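You operate a simulated robot arm through the tools that you are given. There is no shell and no other tool. Be economical: measure what you need, move in short steps, check, and stop when the job is done.

Carry out the task below with a simulated robot arm. There is one attempt and no reset: what you move stays moved.

TASK
Put the bottle that says "berry drink" from the dining table top on top of the green salad box and the bottle labelled "still water" on the white coaster.

It is judged by the outcome, as a careful person would: the job done as asked, and still so three seconds after it is handed in. It fails if anything else is knocked over, pushed out of place, dropped, spilled or broken.

THE ROBOT
A 7-joint arm with a two-finger parallel gripper, fixed in place. Base frame: the origin is at the foot of the arm, x ahead of it, y to its left, z up; the work surface is at about z = 750. Lengths are in mm, angles in rad, forces in N, time in s.
With the tool pointing down near the work surface it reaches from about 300 to 680 mm from the base axis. Its first joint turns from -1.152 to 1.152 rad. Payload 1.57 kg.
Tool frame: the origin (TCP) lies between the finger pads and is the grasp point; the fingertips stand 30 mm ahead of it; z points along the fingers, y is the line along which they close. The gripper opens to 110 mm. The fingers are 24 mm wide and 12 mm thick; the gripper's body (48 by 112 mm) begins 78 mm behind the TCP.
Orientation is told as [roll, pitch, yaw] about the base's x, y, z axes, in that order, counted from this pose: with the fingers straight down and closing along the base's y, the tool's x points along the base's -x, its y along +y and its z along -z.

THE INTERFACE
- The arm moves only by the tool drive_tool. Its argument "targets" is one flat list of numbers, 6 for each row, row after row: the shift along the base's x, y, z in cm, then the turn, a rotation vector about the base's x, y, z in rad. In form: [dx, dy, dz, ax, ay, az, dx, dy, dz, ax, ay, az, ...]. A call has 1 to 20 rows; each row shifts and turns the commanded pose from where the row before left it. "gripper" is the opening in per cent of the stroke, from 0 (shut) to 100 (fully open), set as the call begins (left out, the last holds). A row lasts 0.2 s, in which the tool goes at most 50 mm and 0.15 rad; a call with a longer step from one row to the next is refused whole, and so is a gripper value outside its range. A pose out of reach is approached as far as the arm can. The call stops where the force on the tool passes 40 N (or 10 N more than at its start, if that is more) or the arm is blocked; 0.2 s more then pass. The fingers move at their own pace (about 108 mm/s each) and stop on an object; they squeeze with about 27 N. The grip force told is the motor's: it shows also when the fingers shut on nothing. Time passes only in rows, and 0.2 s behind the last, so rows that do not move let the fingers close. It gives the time, the measured TCP pose, the force on the tool (base axes), the opening and the grip force at its end, in the units of the frame above (readings bear some noise).
- Cameras (640 x 400 px; columns grow to the right, rows downward): "scene" is fixed at [160.5, -389.6, 1401.7]; the picture's right is [0.81, -0.58, 0.00], its down [-0.34, -0.48, -0.81] and it looks along [0.47, 0.65, -0.59] (base axes); focal length 327 px, centre (320, 200). "wrist" rides on the gripper at [-36, 0, -80] in the tool frame; the picture's right is [0.00, -1.00, 0.00], its down [0.97, 0.00, -0.24] and it looks along [0.24, 0.00, 0.97] (tool axes); focal length 218 px, centre (320, 200).
- camera(camera): a new picture of that camera. No time passes.
- locate(camera, pixels): for up to 12 pixels [column, row] of the newest picture of that camera ("zoom" is the newest enlarged one), the place [x, y, z] in the base frame of the surface seen there, good to about 3 mm. No time passes.
- enlarge(camera, box): a new picture of the part [left, top, right, bottom] of that camera's present view, enlarged. No time passes.
- finish_job(): hands the job in; it is judged then, once.

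Work in short steps. Measure before you move; look again where a grasp or a placing could have gone wrong, and mend it. You have 60 turns and 26 pictures in all, those below and enlarged ones among them. Open the gripper and draw the arm clear of the work before you hand the job in, unless the task says otherwise; then end with one line.

The tools are called after "Request:" as name(argument=value, ...) on one line, values as JSON. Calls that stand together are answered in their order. drive_tool: Moves the arm, as the interface text tells. Its arguments: {"type":"object","properties":{"targets":{"type":"array","items":{"type":"number"}},"gripper":{"type":"number"}},"required":["targets"]} The other tools are called the same way: camera (camera) takes a picture; locate (camera, pixels) gives the place of the surface under pixels of a picture; enlarge (camera, box) takes an enlarged picture of a part of a camera's view; finish_job () hands the job in.

At the start:

```text
time_s: 0.0
tool_pos: [294.1, 168.8, 1076.3]
tcp_rot: [-0.001, -0.001, 0.0]
ft_force: [0.3, 0.1, 0.6]
grip_width: 109.9
grip_force: 0.1
```

scene: 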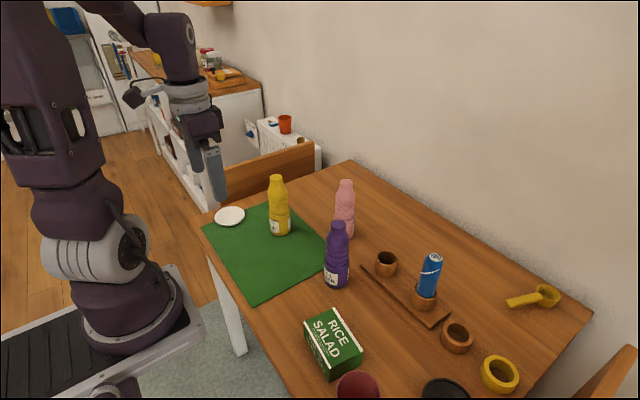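
wrist: 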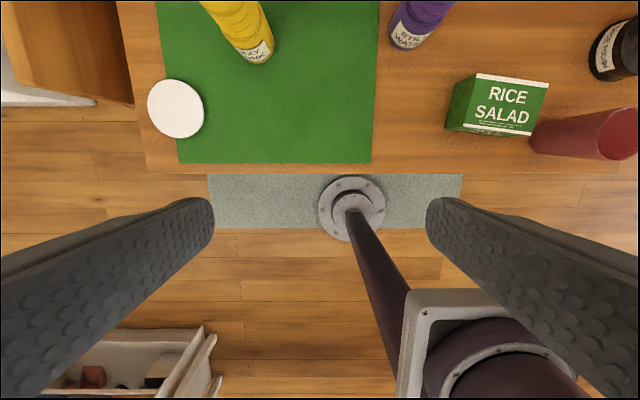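

I need to read the labels: the yellow bottle (255,45), purple (410,35) and dark one (610,50) in the wrist view, and the pink one in the scene view.

Request:
enlarge(camera="wrist", box=[380, 0, 640, 162])

Request:
enlarge(camera="scene", box=[200, 160, 480, 335])

Request:
locate(camera="scene", pixels=[[229, 216], [276, 178], [345, 182], [337, 226], [336, 270], [326, 322], [338, 372], [358, 352], [308, 328], [358, 385], [445, 390], [345, 225]])

```text
2.46 times, centred on (510, 81) of wrist
```

zoom: 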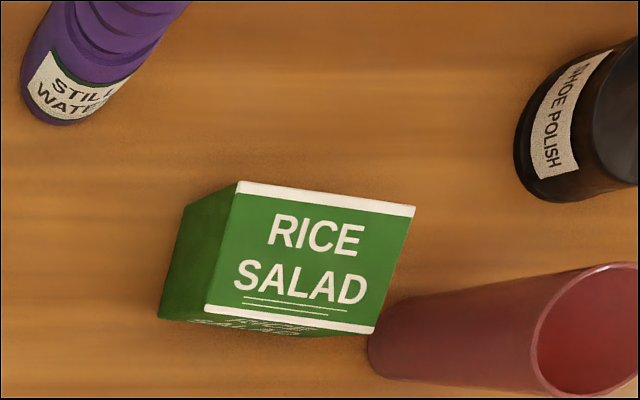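

```text
2.29 times, centred on (340, 248) of scene
```

zoom: 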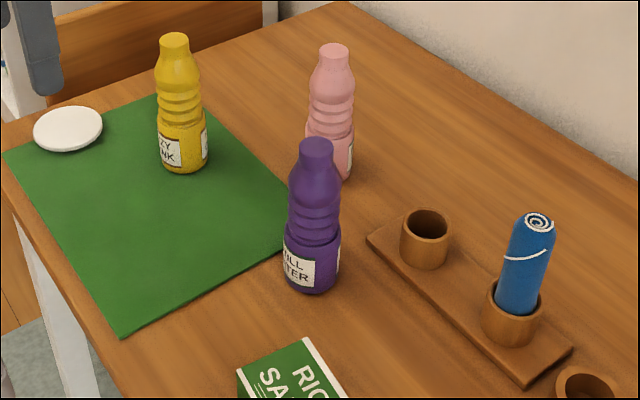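

```text
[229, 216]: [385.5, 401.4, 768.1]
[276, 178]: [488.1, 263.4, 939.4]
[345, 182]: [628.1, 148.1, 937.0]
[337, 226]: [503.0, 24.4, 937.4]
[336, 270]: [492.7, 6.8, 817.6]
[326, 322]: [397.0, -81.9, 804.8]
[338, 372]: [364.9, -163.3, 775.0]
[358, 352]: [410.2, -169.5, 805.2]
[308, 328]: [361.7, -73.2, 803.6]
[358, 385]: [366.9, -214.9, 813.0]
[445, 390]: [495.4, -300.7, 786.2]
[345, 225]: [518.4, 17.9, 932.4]
```

Purple (410,35) reads "still water", yellow is fizzy drink, and pink is the likely berry drink (I'll verify that later). Next I measure the coaster, bottle tops, box corners and cup.

Request:
locate(camera="wrist", pixels=[[175, 108], [151, 108], [200, 108], [175, 83], [175, 135], [479, 77], [547, 84], [530, 132], [467, 127], [634, 130], [215, 130], [601, 136]])

Request:
locate(camera="zoom", pixels=[[317, 145], [304, 150], [331, 150], [290, 200], [313, 200], [338, 200], [287, 245], [340, 245], [312, 288], [333, 49], [322, 50], [345, 50]])

```text
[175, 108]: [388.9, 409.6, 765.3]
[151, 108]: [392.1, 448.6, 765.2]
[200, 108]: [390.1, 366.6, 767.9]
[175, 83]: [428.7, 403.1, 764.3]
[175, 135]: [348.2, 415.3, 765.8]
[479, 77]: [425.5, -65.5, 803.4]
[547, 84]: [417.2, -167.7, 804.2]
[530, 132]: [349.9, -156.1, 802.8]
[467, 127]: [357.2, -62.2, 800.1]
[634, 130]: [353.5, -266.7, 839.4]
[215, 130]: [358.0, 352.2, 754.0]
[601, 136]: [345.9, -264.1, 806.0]
```

```text
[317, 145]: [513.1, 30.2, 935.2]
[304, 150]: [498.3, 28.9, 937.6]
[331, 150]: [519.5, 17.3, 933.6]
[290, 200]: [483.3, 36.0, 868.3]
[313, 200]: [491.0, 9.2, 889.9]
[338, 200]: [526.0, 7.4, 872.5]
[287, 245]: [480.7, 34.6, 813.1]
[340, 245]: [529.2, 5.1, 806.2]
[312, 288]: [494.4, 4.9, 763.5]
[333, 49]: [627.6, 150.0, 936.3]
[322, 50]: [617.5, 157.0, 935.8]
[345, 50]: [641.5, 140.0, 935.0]
```

Purple axis is about (508,22) with its top at 936. The coaster centre is (389,408) with its top at 766, and the box centre is (387,-113) with its top at 804. I move above purple at z≈1010.

Request:
drive_tool(targets=[2.14, -1.47, -0.66, 0, 0, 0, 2.14, -1.47, -0.66, 0, 0, 0, 2.14, -1.47, -0.66, 0, 0, 0, 2.14, -1.47, -0.66, 0, 0, 0, 2.14, -1.47, -0.66, 0, 0, 0, 2.14, -1.47, -0.66, 0, 0, 0, 2.14, -1.47, -0.66, 0, 0, 0, 2.14, -1.47, -0.66, 0, 0, 0, 2.14, -1.47, -0.66, 0, 0, 0, 2.14, -1.47, -0.66, 0, 0, 0, 0, 0, 0, 0, 0, 0], gripper=100)

Request:
camera(camera="wrist")

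```text
time_s: 2.4
tool_pos: [508.9, 19.7, 1010.2]
tcp_rot: [-0.001, 0.0, 0.0]
ft_force: [0.0, -0.3, -0.2]
grip_width: 110.0
grip_force: 0.1
```

```text
21 pictures are left
```

wrist: 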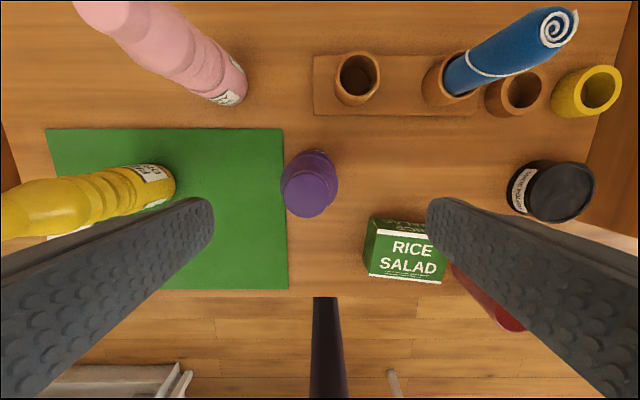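

Purple cap is at (309,195). I read the pink label near (230,97) and measure the cap.

Request:
enlarge(camera="wrist", box=[180, 60, 276, 120])

Request:
locate(camera="wrist", pixels=[[308, 194], [288, 194], [330, 194], [308, 178], [308, 212], [90, 12]])

```text
6.67 times, centred on (228, 90) of wrist
```

zoom: 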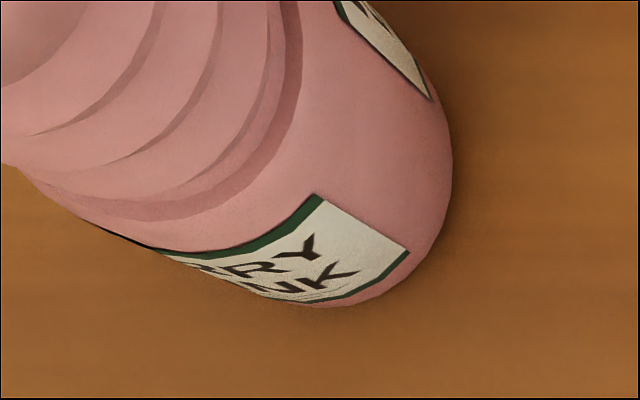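

```text
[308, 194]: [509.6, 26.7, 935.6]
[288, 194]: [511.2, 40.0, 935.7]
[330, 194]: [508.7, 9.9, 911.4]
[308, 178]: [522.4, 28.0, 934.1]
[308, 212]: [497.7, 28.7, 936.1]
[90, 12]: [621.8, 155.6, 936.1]
```

Pink reads "…RRY …NK", so it is the berry drink. Purple axis is about (509,25), so I shift +5 mm in y and descend to z≈868.

Request:
drive_tool(targets=[0, 0.5, -1, 0, 0, 0, 0, 0, -2, 0, 0, 0, 0, 0, -2, 0, 0, 0, 0, 0, -2, 0, 0, 0, 0, 0, -2, 0, 0, 0, 0, 0, -2, 0, 0, 0, 0, 0, -1.7, 0, 0, 0, 0, 0, -1.5, 0, 0, 0, 0, 0, 0, 0, 0, 0])

Request:
drive_tool(targets=[0, 0, 0, 0, 0, 0, 0, 0, 0, 0, 0, 0, 0, 0, 0, 0, 0, 0, 0, 0, 0, 0, 0, 0], gripper=0)

```text
time_s: 4.4
tool_pos: [507.6, 26.5, 868.8]
tcp_rot: [0.001, -0.001, 0.001]
ft_force: [0.2, 0.3, 1.0]
grip_width: 110.1
grip_force: 0.0
```

```text
time_s: 5.4
tool_pos: [508.5, 26.0, 868.5]
tcp_rot: [0.001, 0.001, 0.001]
ft_force: [0.0, -0.7, -0.4]
grip_width: 52.6
grip_force: 26.8
```

Gripped at 52.6 mm width. I lift 80 mm and check the hold.

Request:
drive_tool(targets=[0, 0, 1, 0, 0, 0, 0, 0, 1, 0, 0, 0, 0, 0, 2, 0, 0, 0, 0, 0, 2, 0, 0, 0, 0, 0, 2, 0, 0, 0, 0, 0, 0, 0, 0, 0])

Request:
camera(camera="scene")

```text
time_s: 6.8
tool_pos: [507.5, 24.7, 948.3]
tcp_rot: [0.001, 0.0, -0.001]
ft_force: [0.5, 0.6, -1.5]
grip_width: 52.4
grip_force: 26.9
```

```text
19 pictures are left
```

scene: 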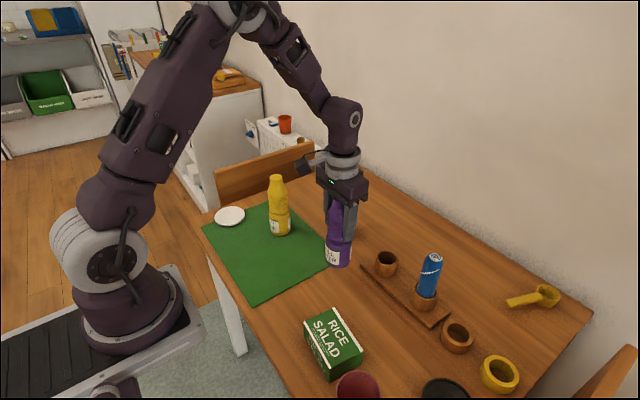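

The bottle is held. I carry it via x≈389, well clear of yellow, then along y to the coaster.

Request:
drive_tool(targets=[-2.38, 0, 0, 0, 0, 0, -2.38, 0, 0, 0, 0, 0, -2.38, 0, 0, 0, 0, 0, -2.38, 0, 0, 0, 0, 0, -2.38, 0, 0, 0, 0, 0, 0, 2, 0, 0, 0, 0, 0, 2, 0, 0, 0, 0, 0, 2, 0, 0, 0, 0, 0, 2, 0, 0, 0, 0])

Request:
drive_tool(targets=[0, 2.5, 0, 0, 0, 0, 0, 2.5, 0, 0, 0, 0, 0, 2.5, 0, 0, 0, 0, 0, 2.5, 0, 0, 0, 0, 0, 2.5, 0, 0, 0, 0, 0, 2.5, 0, 0, 0, 0, 0, 2.5, 0, 0, 0, 0, 0, 2.5, 0, 0, 0, 0, 0, 2.5, 0, 0, 0, 0, 0, 2.5, 0, 0, 0, 0, 0, 2.5, 0, 0, 0, 0, 0, 1.8, 0, 0, 0, 0, 0, 1, 0, 0, 0, 0, 0, 0, 0, 0, 0, 0])

Request:
camera(camera="scene")

```text
time_s: 8.8
tool_pos: [388.4, 107.2, 949.5]
tcp_rot: [0.0, 0.0, -0.001]
ft_force: [-1.0, 0.5, -0.8]
grip_width: 52.0
grip_force: 27.2
```

```text
time_s: 11.8
tool_pos: [389.0, 408.1, 948.3]
tcp_rot: [0.001, 0.002, 0.001]
ft_force: [-0.1, 0.3, -0.7]
grip_width: 49.4
grip_force: 26.9
```

```text
18 pictures are left
```

scene: 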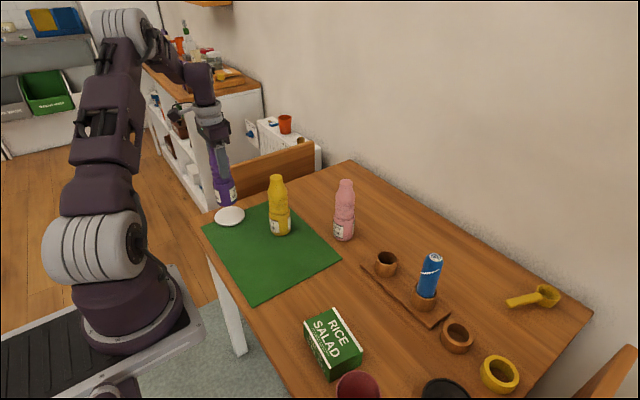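

Grip width fell from 52.6 to 49.4, so the bottle may be slipping down. I zoom in to check.

Request:
enlarge(camera="scene", box=[160, 130, 320, 230])

Request:
locate(camera="zoom", pixels=[[220, 295], [260, 300], [305, 270], [240, 250], [262, 292]])

```text
4.00 times, centred on (240, 180) of scene
```

zoom: 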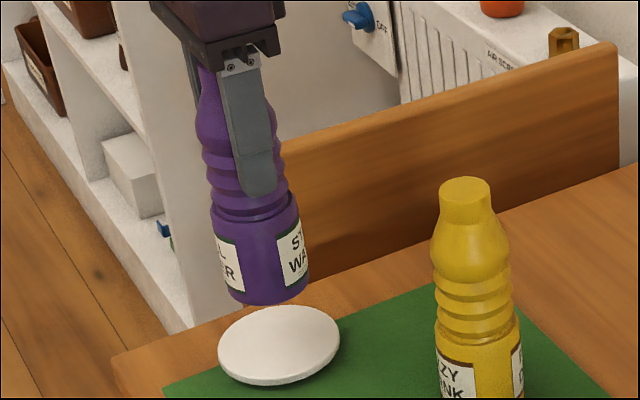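

```text
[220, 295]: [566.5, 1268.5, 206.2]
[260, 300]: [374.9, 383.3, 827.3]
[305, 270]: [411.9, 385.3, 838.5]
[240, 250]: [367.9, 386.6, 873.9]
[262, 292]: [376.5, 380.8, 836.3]
```

Bottle is vertical, bottom z≈825 and axis about (392,407), centred on the coaster. It has sagged about 5 mm. I lower 50 mm, then creep.

Request:
drive_tool(targets=[0, 0, -1.5, 0, 0, 0, 0, 0, -1.5, 0, 0, 0, 0, 0, -1, 0, 0, 0, 0, 0, -0.7, 0, 0, 0, 0, 0, -0.3, 0, 0, 0, 0, 0, 0, 0, 0, 0])

Request:
enlarge(camera="scene", box=[180, 155, 276, 235])

Request:
drive_tool(targets=[0, 0, -0.2, 0, 0, 0, 0, 0, -0.2, 0, 0, 0, 0, 0, 0, 0, 0, 0])

```text
time_s: 13.2
tool_pos: [390.0, 408.0, 898.2]
tcp_rot: [0.0, 0.0, 0.001]
ft_force: [0.5, -0.2, -0.8]
grip_width: 49.3
grip_force: 26.9
```

```text
5.00 times, centred on (228, 195) of scene
```

zoom: 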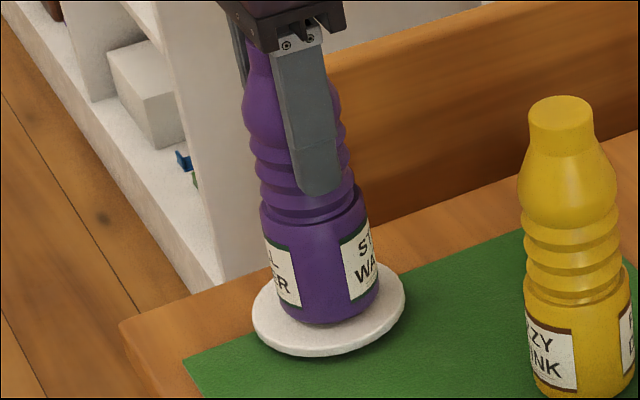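

```text
time_s: 14.0
tool_pos: [389.9, 407.8, 894.3]
tcp_rot: [0.0, 0.001, 0.0]
ft_force: [0.0, 0.4, 0.1]
grip_width: 49.1
grip_force: 27.2
```

Nearly there; creep down further watching the vertical force.

Request:
drive_tool(targets=[0, 0, -0.2, 0, 0, 0, 0, 0, 0, 0, 0, 0])

Request:
drive_tool(targets=[0, 0, -0.2, 0, 0, 0, 0, 0, 0, 0, 0, 0])

Request:
drive_tool(targets=[0, 0, -0.1, 0, 0, 0, 0, 0, 0, 0, 0, 0])

```text
time_s: 14.6
tool_pos: [389.4, 409.2, 892.8]
tcp_rot: [0.0, 0.001, 0.0]
ft_force: [-0.6, 0.6, -0.3]
grip_width: 49.1
grip_force: 26.8
```

```text
time_s: 15.2
tool_pos: [391.1, 408.3, 890.1]
tcp_rot: [0.0, -0.001, 0.0]
ft_force: [-0.5, -0.2, -0.2]
grip_width: 48.9
grip_force: 26.7
```

```text
time_s: 15.8
tool_pos: [389.9, 408.8, 889.5]
tcp_rot: [0.001, 0.0, 0.0]
ft_force: [0.8, -0.8, 0.3]
grip_width: 48.9
grip_force: 26.7
```

Request:
drive_tool(targets=[0, 0, -0.15, 0, 0, 0, 0, 0, 0, 0, 0, 0])

Request:
drive_tool(targets=[0, 0, -0.15, 0, 0, 0, 0, 0, 0, 0, 0, 0])

Request:
enlarge(camera="scene", box=[190, 180, 270, 230])

```text
time_s: 16.4
tool_pos: [391.1, 408.8, 887.0]
tcp_rot: [0.0, -0.002, 0.001]
ft_force: [-0.6, -0.1, -0.4]
grip_width: 49.0
grip_force: 27.1
```

```text
time_s: 17.0
tool_pos: [390.0, 408.4, 885.8]
tcp_rot: [-0.001, 0.001, 0.0]
ft_force: [0.1, -0.2, -0.7]
grip_width: 49.1
grip_force: 27.1
```

```text
8.00 times, centred on (230, 205) of scene
```

zoom: 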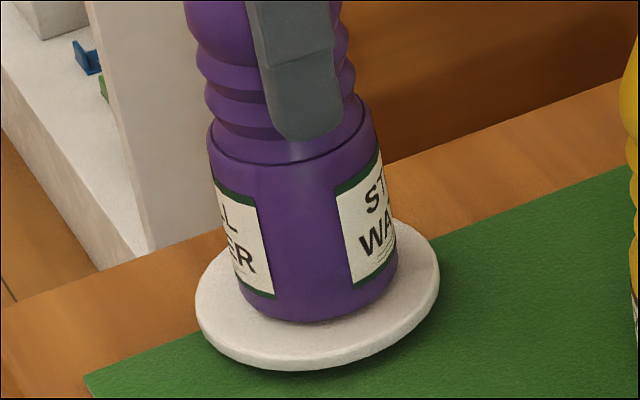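

Request:
locate(camera="zoom", pixels=[[315, 313], [315, 330], [300, 345], [420, 270], [210, 300], [270, 310]])

Request:
drive_tool(targets=[0, 0, -0.15, 0, 0, 0, 0, 0, 0, 0, 0, 0])

Request:
drive_tool(targets=[0, 0, -0.15, 0, 0, 0, 0, 0, 0, 0, 0, 0])

```text
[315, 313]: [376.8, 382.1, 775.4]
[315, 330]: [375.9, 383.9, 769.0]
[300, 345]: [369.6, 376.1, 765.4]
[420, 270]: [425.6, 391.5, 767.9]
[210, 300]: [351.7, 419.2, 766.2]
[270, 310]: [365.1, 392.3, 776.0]
```

```text
time_s: 17.6
tool_pos: [390.4, 409.3, 883.9]
tcp_rot: [0.0, -0.002, 0.001]
ft_force: [0.6, -0.3, -0.4]
grip_width: 49.0
grip_force: 27.0
```

```text
time_s: 18.2
tool_pos: [388.7, 408.7, 883.9]
tcp_rot: [0.0, 0.002, 0.001]
ft_force: [-0.6, -0.3, -1.1]
grip_width: 49.0
grip_force: 27.4
```

Request:
drive_tool(targets=[0, 0, -0.15, 0, 0, 0, 0, 0, 0, 0, 0, 0])

Request:
drive_tool(targets=[0, 0, -0.15, 0, 0, 0, 0, 0, 0, 0, 0, 0])

Request:
drive_tool(targets=[0, 0, -0.15, 0, 0, 0, 0, 0, 0, 0, 0, 0])

```text
time_s: 18.8
tool_pos: [389.6, 409.5, 881.3]
tcp_rot: [0.0, -0.001, 0.0]
ft_force: [0.1, -0.2, 0.5]
grip_width: 49.0
grip_force: 26.4
```

```text
time_s: 19.4
tool_pos: [391.0, 408.5, 880.3]
tcp_rot: [0.0, 0.0, -0.001]
ft_force: [0.3, -0.6, 0.3]
grip_width: 49.5
grip_force: 26.8
```

```text
time_s: 20.0
tool_pos: [390.7, 409.4, 877.5]
tcp_rot: [0.001, -0.001, 0.0]
ft_force: [0.6, -0.2, 0.0]
grip_width: 49.2
grip_force: 27.1
```

TCP is now below the expected contact height with no force reading, so I look again.

Request:
enlarge(camera="scene", box=[180, 130, 292, 230])

Request:
camera(camera="wrist")

```text
4.00 times, centred on (236, 180) of scene
```

zoom: 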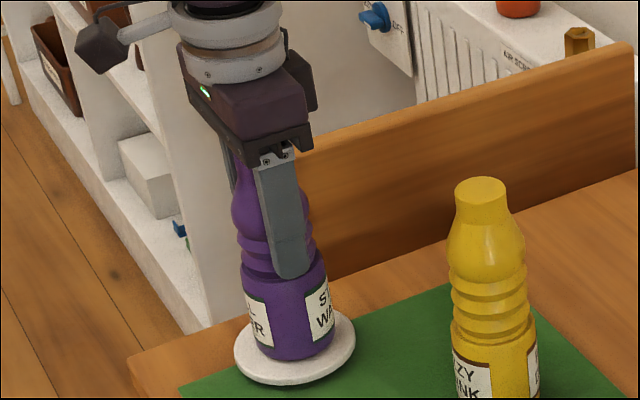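

```text
13 pictures are left
```

wrist: 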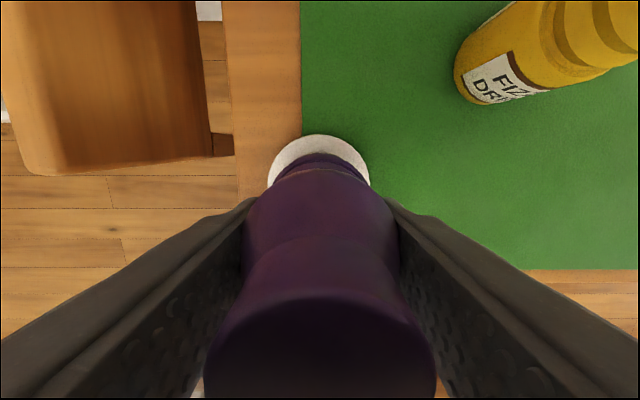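

The bottle bottom has stayed at the same pixel (row ≈219) while the tool lowered, so it is resting on the coaster. I release and rise.

Request:
drive_tool(targets=[0, 0, 0, 0, 0, 0, 0, 0, 0, 0, 0, 0, 0, 0, 0, 0, 0, 0], gripper=100)

Request:
drive_tool(targets=[0, 0, 1, 0, 0, 0, 0, 0, 2, 0, 0, 0, 0, 0, 3, 0, 0, 0, 0, 0, 3, 0, 0, 0, 0, 0, 3, 0, 0, 0, 0, 0, 3, 0, 0, 0, 0, 0, 0, 0, 0, 0])

Request:
camera(camera="scene")

```text
time_s: 20.8
tool_pos: [389.9, 408.9, 878.9]
tcp_rot: [0.0, 0.0, 0.001]
ft_force: [0.2, -0.3, -0.2]
grip_width: 110.1
grip_force: 0.0
```

```text
time_s: 22.4
tool_pos: [389.2, 409.5, 1030.3]
tcp_rot: [-0.002, 0.0, 0.001]
ft_force: [0.8, 0.0, -0.5]
grip_width: 109.9
grip_force: 0.1
```

```text
12 pictures are left
```

scene: 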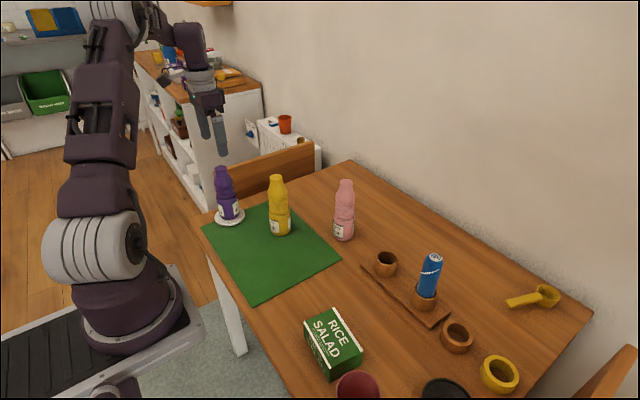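

Purple stands on the coaster. Next I go above pink, about (630,150).

Request:
drive_tool(targets=[2.01, -2.16, 0, 0, 0, 0, 2.01, -2.16, 0, 0, 0, 0, 2.01, -2.16, 0, 0, 0, 0, 2.01, -2.16, 0, 0, 0, 0, 2.01, -2.16, 0, 0, 0, 0, 2.01, -2.16, 0, 0, 0, 0, 2.01, -2.16, 0, 0, 0, 0, 2.01, -2.16, 0, 0, 0, 0, 2.01, -2.16, 0, 0, 0, 0, 2.01, -2.16, 0, 0, 0, 0, 2.01, -2.16, 0, 0, 0, 0, 2.01, -2.16, 0, 0, 0, 0, 0, 0, -2, 0, 0, 0, 0, 0, 0, 0, 0, 0])

Request:
camera(camera="wrist")

```text
time_s: 25.4
tool_pos: [631.0, 149.8, 1009.8]
tcp_rot: [-0.001, 0.001, -0.001]
ft_force: [-1.1, -0.1, 0.2]
grip_width: 110.0
grip_force: 0.0
```

```text
11 pictures are left
```

wrist: 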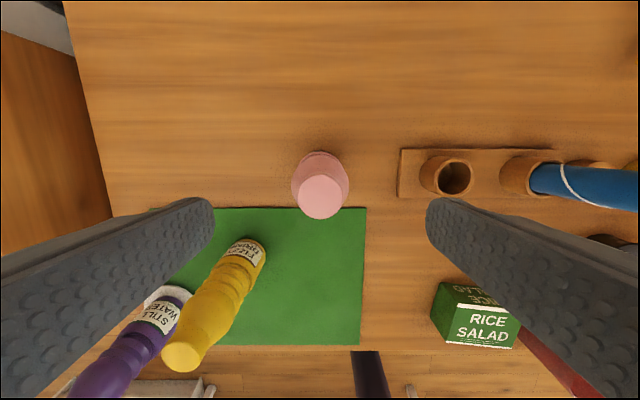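

Pink cap centred at (320,197), so I'm aligned. Descend to z≈865 and grip.

Request:
drive_tool(targets=[0, 0, -2, 0, 0, 0, 0, 0, -2, 0, 0, 0, 0, 0, -2, 0, 0, 0, 0, 0, -2, 0, 0, 0, 0, 0, -2, 0, 0, 0, 0, 0, -2, 0, 0, 0, 0, 0, -1.5, 0, 0, 0, 0, 0, -1, 0, 0, 0, 0, 0, 0, 0, 0, 0])

Request:
drive_tool(targets=[0, 0, 0, 0, 0, 0, 0, 0, 0, 0, 0, 0, 0, 0, 0, 0, 0, 0, 0, 0, 0, 0, 0, 0], gripper=0)

Request:
drive_tool(targets=[0, 0, 0.5, 0, 0, 0, 0, 0, 1, 0, 0, 0, 0, 0, 1.5, 0, 0, 0, 0, 0, 1.5, 0, 0, 0, 0, 0, 1.5, 0, 0, 0, 0, 0, 1.5, 0, 0, 0, 0, 0, 1.5, 0, 0, 0, 0, 0, 1.5, 0, 0, 0, 0, 0, 0.5, 0, 0, 0, 0, 0, 0, 0, 0, 0])

Request:
camera(camera="scene")

```text
time_s: 27.4
tool_pos: [631.0, 149.8, 864.0]
tcp_rot: [-0.001, 0.001, 0.001]
ft_force: [-0.4, -0.2, -0.1]
grip_width: 110.2
grip_force: 0.1
```

```text
time_s: 28.4
tool_pos: [631.2, 149.3, 864.4]
tcp_rot: [0.001, 0.0, 0.001]
ft_force: [0.6, 0.6, 0.5]
grip_width: 49.2
grip_force: 27.0
```

```text
time_s: 30.6
tool_pos: [630.8, 149.6, 974.5]
tcp_rot: [0.0, -0.001, 0.0]
ft_force: [-0.7, 0.3, -1.6]
grip_width: 49.1
grip_force: 26.7
```

```text
10 pictures are left
```

scene: 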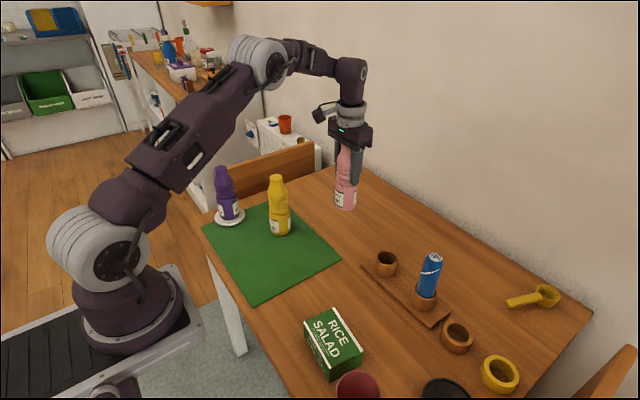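

Held firmly. Carry it slowly to above the box centre (387,-113).

Request:
drive_tool(targets=[-0.6, -0.65, 0, 0, 0, 0, -1.2, -1.3, 0, 0, 0, 0, -1.3, -1.4, 0, 0, 0, 0, -1.3, -1.4, 0, 0, 0, 0, -1.3, -1.4, 0, 0, 0, 0, -1.3, -1.4, 0, 0, 0, 0, -1.3, -1.4, 0, 0, 0, 0, -1.3, -1.4, 0, 0, 0, 0, -1.3, -1.4, 0, 0, 0, 0, -1.3, -1.4, 0, 0, 0, 0, -1.3, -1.4, 0, 0, 0, 0, -1.3, -1.4, 0, 0, 0, 0, -1.3, -1.4, 0, 0, 0, 0, -1.3, -1.4, 0, 0, 0, 0, -1.3, -1.4, 0, 0, 0, 0, -1.3, -1.4, 0, 0, 0, 0, -1.3, -1.4, 0, 0, 0, 0, -1.3, -1.4, 0, 0, 0, 0, -1.2, -1.3, 0, 0, 0, 0, -0.6, -0.65, 0, 0, 0, 0])

Request:
drive_tool(targets=[0, 0, 0, 0, 0, 0])

Request:
enlarge(camera="scene", box=[220, 220, 460, 400])

Request:
camera(camera="wrist")

```text
time_s: 34.8
tool_pos: [385.7, -113.0, 975.3]
tcp_rot: [-0.001, -0.001, -0.002]
ft_force: [0.2, 0.3, -0.3]
grip_width: 49.0
grip_force: 26.8
```

```text
time_s: 35.2
tool_pos: [387.3, -112.5, 974.6]
tcp_rot: [0.0, 0.0, -0.001]
ft_force: [-0.8, -0.1, -0.5]
grip_width: 49.1
grip_force: 27.0
```

```text
2.22 times, centred on (340, 310) of scene
```

zoom: 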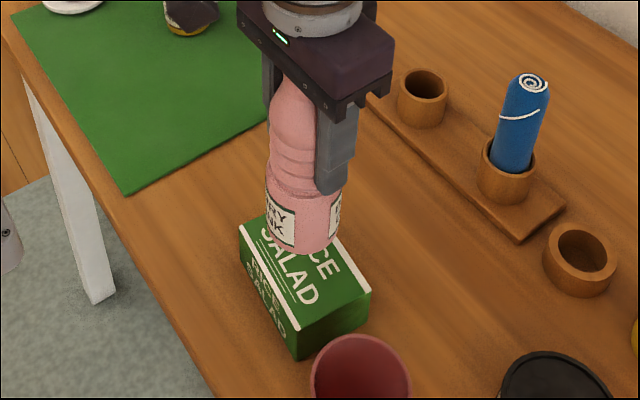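

```text
8 pictures are left
```

wrist: 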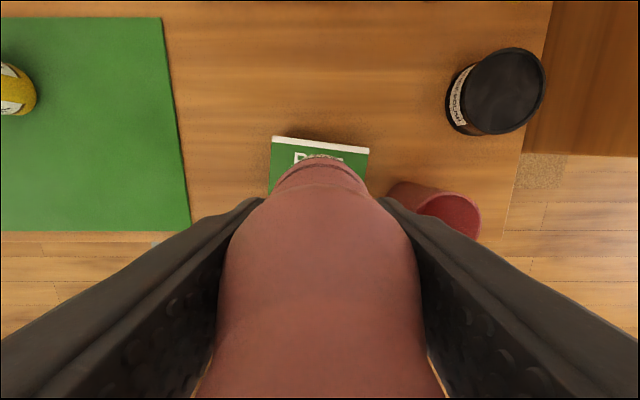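

Request:
locate(camera="zoom", pixels=[[240, 226], [297, 320], [368, 292], [303, 250], [297, 245], [360, 340]])

Request:
locate(camera="wrist", pixels=[[274, 143], [366, 153], [270, 188], [367, 185], [480, 210]])

```text
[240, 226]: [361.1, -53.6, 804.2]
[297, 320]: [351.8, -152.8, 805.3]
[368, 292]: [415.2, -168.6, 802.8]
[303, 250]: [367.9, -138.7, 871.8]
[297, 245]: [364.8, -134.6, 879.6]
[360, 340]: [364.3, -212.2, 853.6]
```

```text
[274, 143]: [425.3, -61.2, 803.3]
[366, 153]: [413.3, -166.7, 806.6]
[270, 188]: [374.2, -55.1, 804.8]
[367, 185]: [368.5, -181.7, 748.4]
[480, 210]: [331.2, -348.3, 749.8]
```

Box centre is about (388,-110) and the bottle is aligned over it. Contact is expected at TCP z≈918, so I lower to about 923 and then creep.

Request:
drive_tool(targets=[0, 0.1, -1, 0, 0, 0, 0, 0.1, -1, 0, 0, 0, 0, 0, -1, 0, 0, 0, 0, 0, -1, 0, 0, 0, 0, 0, -0.7, 0, 0, 0, 0, 0, -0.4, 0, 0, 0, 0, 0, 0, 0, 0, 0])

Request:
drive_tool(targets=[0, 0, -0.15, 0, 0, 0, 0, 0, -0.15, 0, 0, 0, 0, 0, 0, 0, 0, 0])

Request:
enlarge(camera="scene", box=[284, 280, 396, 350])

```text
time_s: 36.8
tool_pos: [387.0, -110.4, 924.0]
tcp_rot: [0.0, -0.001, 0.0]
ft_force: [-0.1, 0.0, -0.8]
grip_width: 49.2
grip_force: 26.5
```

```text
time_s: 37.6
tool_pos: [387.8, -110.3, 920.9]
tcp_rot: [-0.001, -0.002, 0.0]
ft_force: [0.3, -0.3, -1.0]
grip_width: 49.2
grip_force: 26.6
```

```text
5.71 times, centred on (340, 315) of scene
```

zoom: 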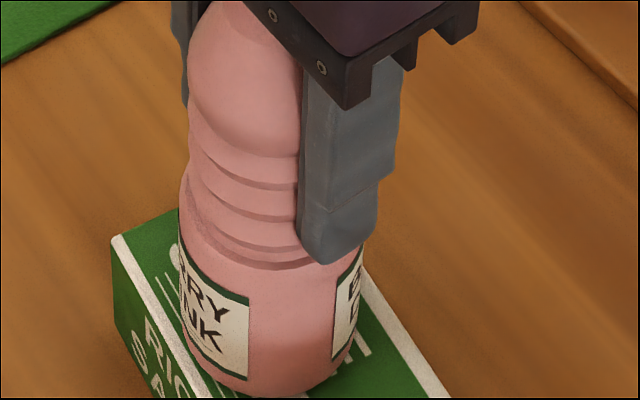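

Close to contact; creep 3 mm more.

Request:
drive_tool(targets=[0, 0, -0.15, 0, 0, 0, 0, 0, 0, 0, 0, 0])

Request:
drive_tool(targets=[0, 0, -0.15, 0, 0, 0, 0, 0, 0, 0, 0, 0])

Request:
enlarge(camera="scene", box=[284, 290, 396, 360])

Request:
locate(camera="zoom", pixels=[[255, 325], [260, 335], [262, 342], [300, 340], [205, 315], [340, 310], [220, 370]])

```text
time_s: 38.2
tool_pos: [387.5, -110.2, 918.8]
tcp_rot: [0.0, 0.002, 0.001]
ft_force: [0.6, 0.0, -0.4]
grip_width: 49.1
grip_force: 27.0
```

```text
time_s: 38.8
tool_pos: [387.2, -110.8, 915.9]
tcp_rot: [0.001, 0.0, 0.0]
ft_force: [-0.3, 0.4, -1.3]
grip_width: 49.2
grip_force: 26.4
```

```text
5.71 times, centred on (340, 325) of scene
```

zoom: 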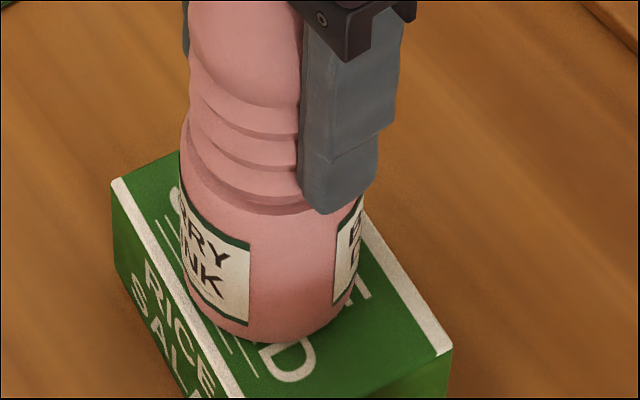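

```text
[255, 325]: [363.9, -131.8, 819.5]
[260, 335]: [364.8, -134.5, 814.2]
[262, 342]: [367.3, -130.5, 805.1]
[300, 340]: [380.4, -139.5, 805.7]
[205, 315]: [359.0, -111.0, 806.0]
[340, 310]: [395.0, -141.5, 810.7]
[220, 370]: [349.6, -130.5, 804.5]
```

Bottle is on or within about 1 mm of the box top. Two more small steps, then check before releasing.

Request:
drive_tool(targets=[0, 0, -0.15, 0, 0, 0, 0, 0, 0, 0, 0, 0])

Request:
drive_tool(targets=[0, 0, -0.15, 0, 0, 0, 0, 0, 0, 0, 0, 0])

Request:
enlarge(camera="scene", box=[284, 290, 396, 360])

```text
time_s: 39.4
tool_pos: [386.8, -111.4, 915.8]
tcp_rot: [0.001, 0.0, -0.001]
ft_force: [0.3, -0.5, -0.2]
grip_width: 49.1
grip_force: 27.2
```

```text
time_s: 40.0
tool_pos: [386.8, -111.3, 914.5]
tcp_rot: [0.001, 0.001, -0.001]
ft_force: [0.1, 0.1, -0.9]
grip_width: 49.3
grip_force: 26.9
```

```text
5.71 times, centred on (340, 325) of scene
```

zoom: 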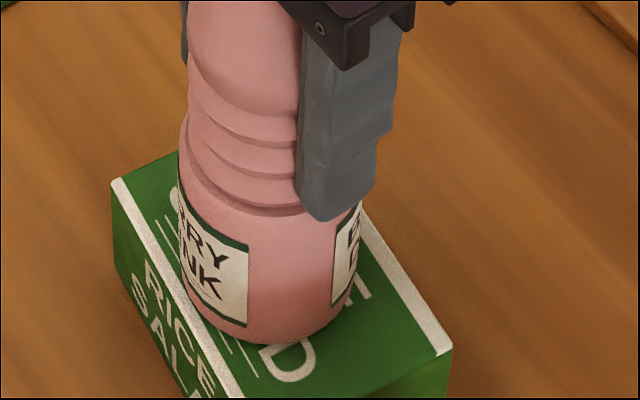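

The finger moved 7 px and the bottle about 3–4 px, so it is now in contact and sliding in the grip. I release and rise.

Request:
drive_tool(targets=[0, 0, -0.1, 0, 0, 0, 0, 0, 0, 0, 0, 0])

Request:
drive_tool(targets=[0, 0, 0, 0, 0, 0, 0, 0, 0, 0, 0, 0, 0, 0, 0, 0, 0, 0], gripper=100)

Request:
drive_tool(targets=[0, 0, 1, 0, 0, 0, 0, 0, 2, 0, 0, 0, 0, 0, 3, 0, 0, 0, 0, 0, 3, 0, 0, 0, 0, 0, 3, 0, 0, 0, 0, 0, 3, 0, 0, 0, 0, 2, 0, 0, 0, 0, 0, 4, 0, 0, 0, 0, 0, 4, 0, 0, 0, 0, 0, 4, 0, 0, 0, 0, 0, 4, 0, 0, 0, 0, 0, 0, 0, 0, 0, 0])

Request:
camera(camera="scene")

```text
time_s: 40.6
tool_pos: [387.3, -111.3, 912.8]
tcp_rot: [-0.001, 0.0, 0.0]
ft_force: [-0.5, -0.1, -0.3]
grip_width: 49.1
grip_force: 26.9
```

```text
time_s: 41.4
tool_pos: [387.1, -111.2, 913.3]
tcp_rot: [0.001, -0.001, 0.001]
ft_force: [0.5, 0.2, 0.2]
grip_width: 110.3
grip_force: 0.1
```

```text
time_s: 44.0
tool_pos: [386.0, 68.2, 1063.7]
tcp_rot: [0.0, 0.0, 0.0]
ft_force: [0.9, 0.3, -1.0]
grip_width: 109.9
grip_force: 0.0
```

```text
4 pictures are left
```

scene: 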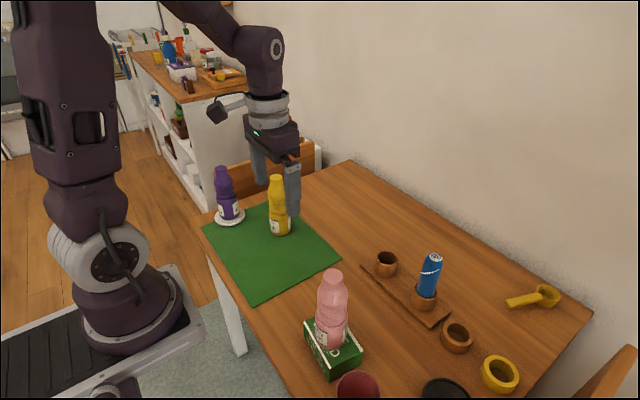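

Both bottles stand where asked, nothing else has moved, and the arm is clear above the table. Handing in.

Request:
finish_job()

```text
The job is handed in.
```

The berry drink bottle is standing on the green salad box and the still water bottle is on the white coaster; the final picture shows nothing else moved.
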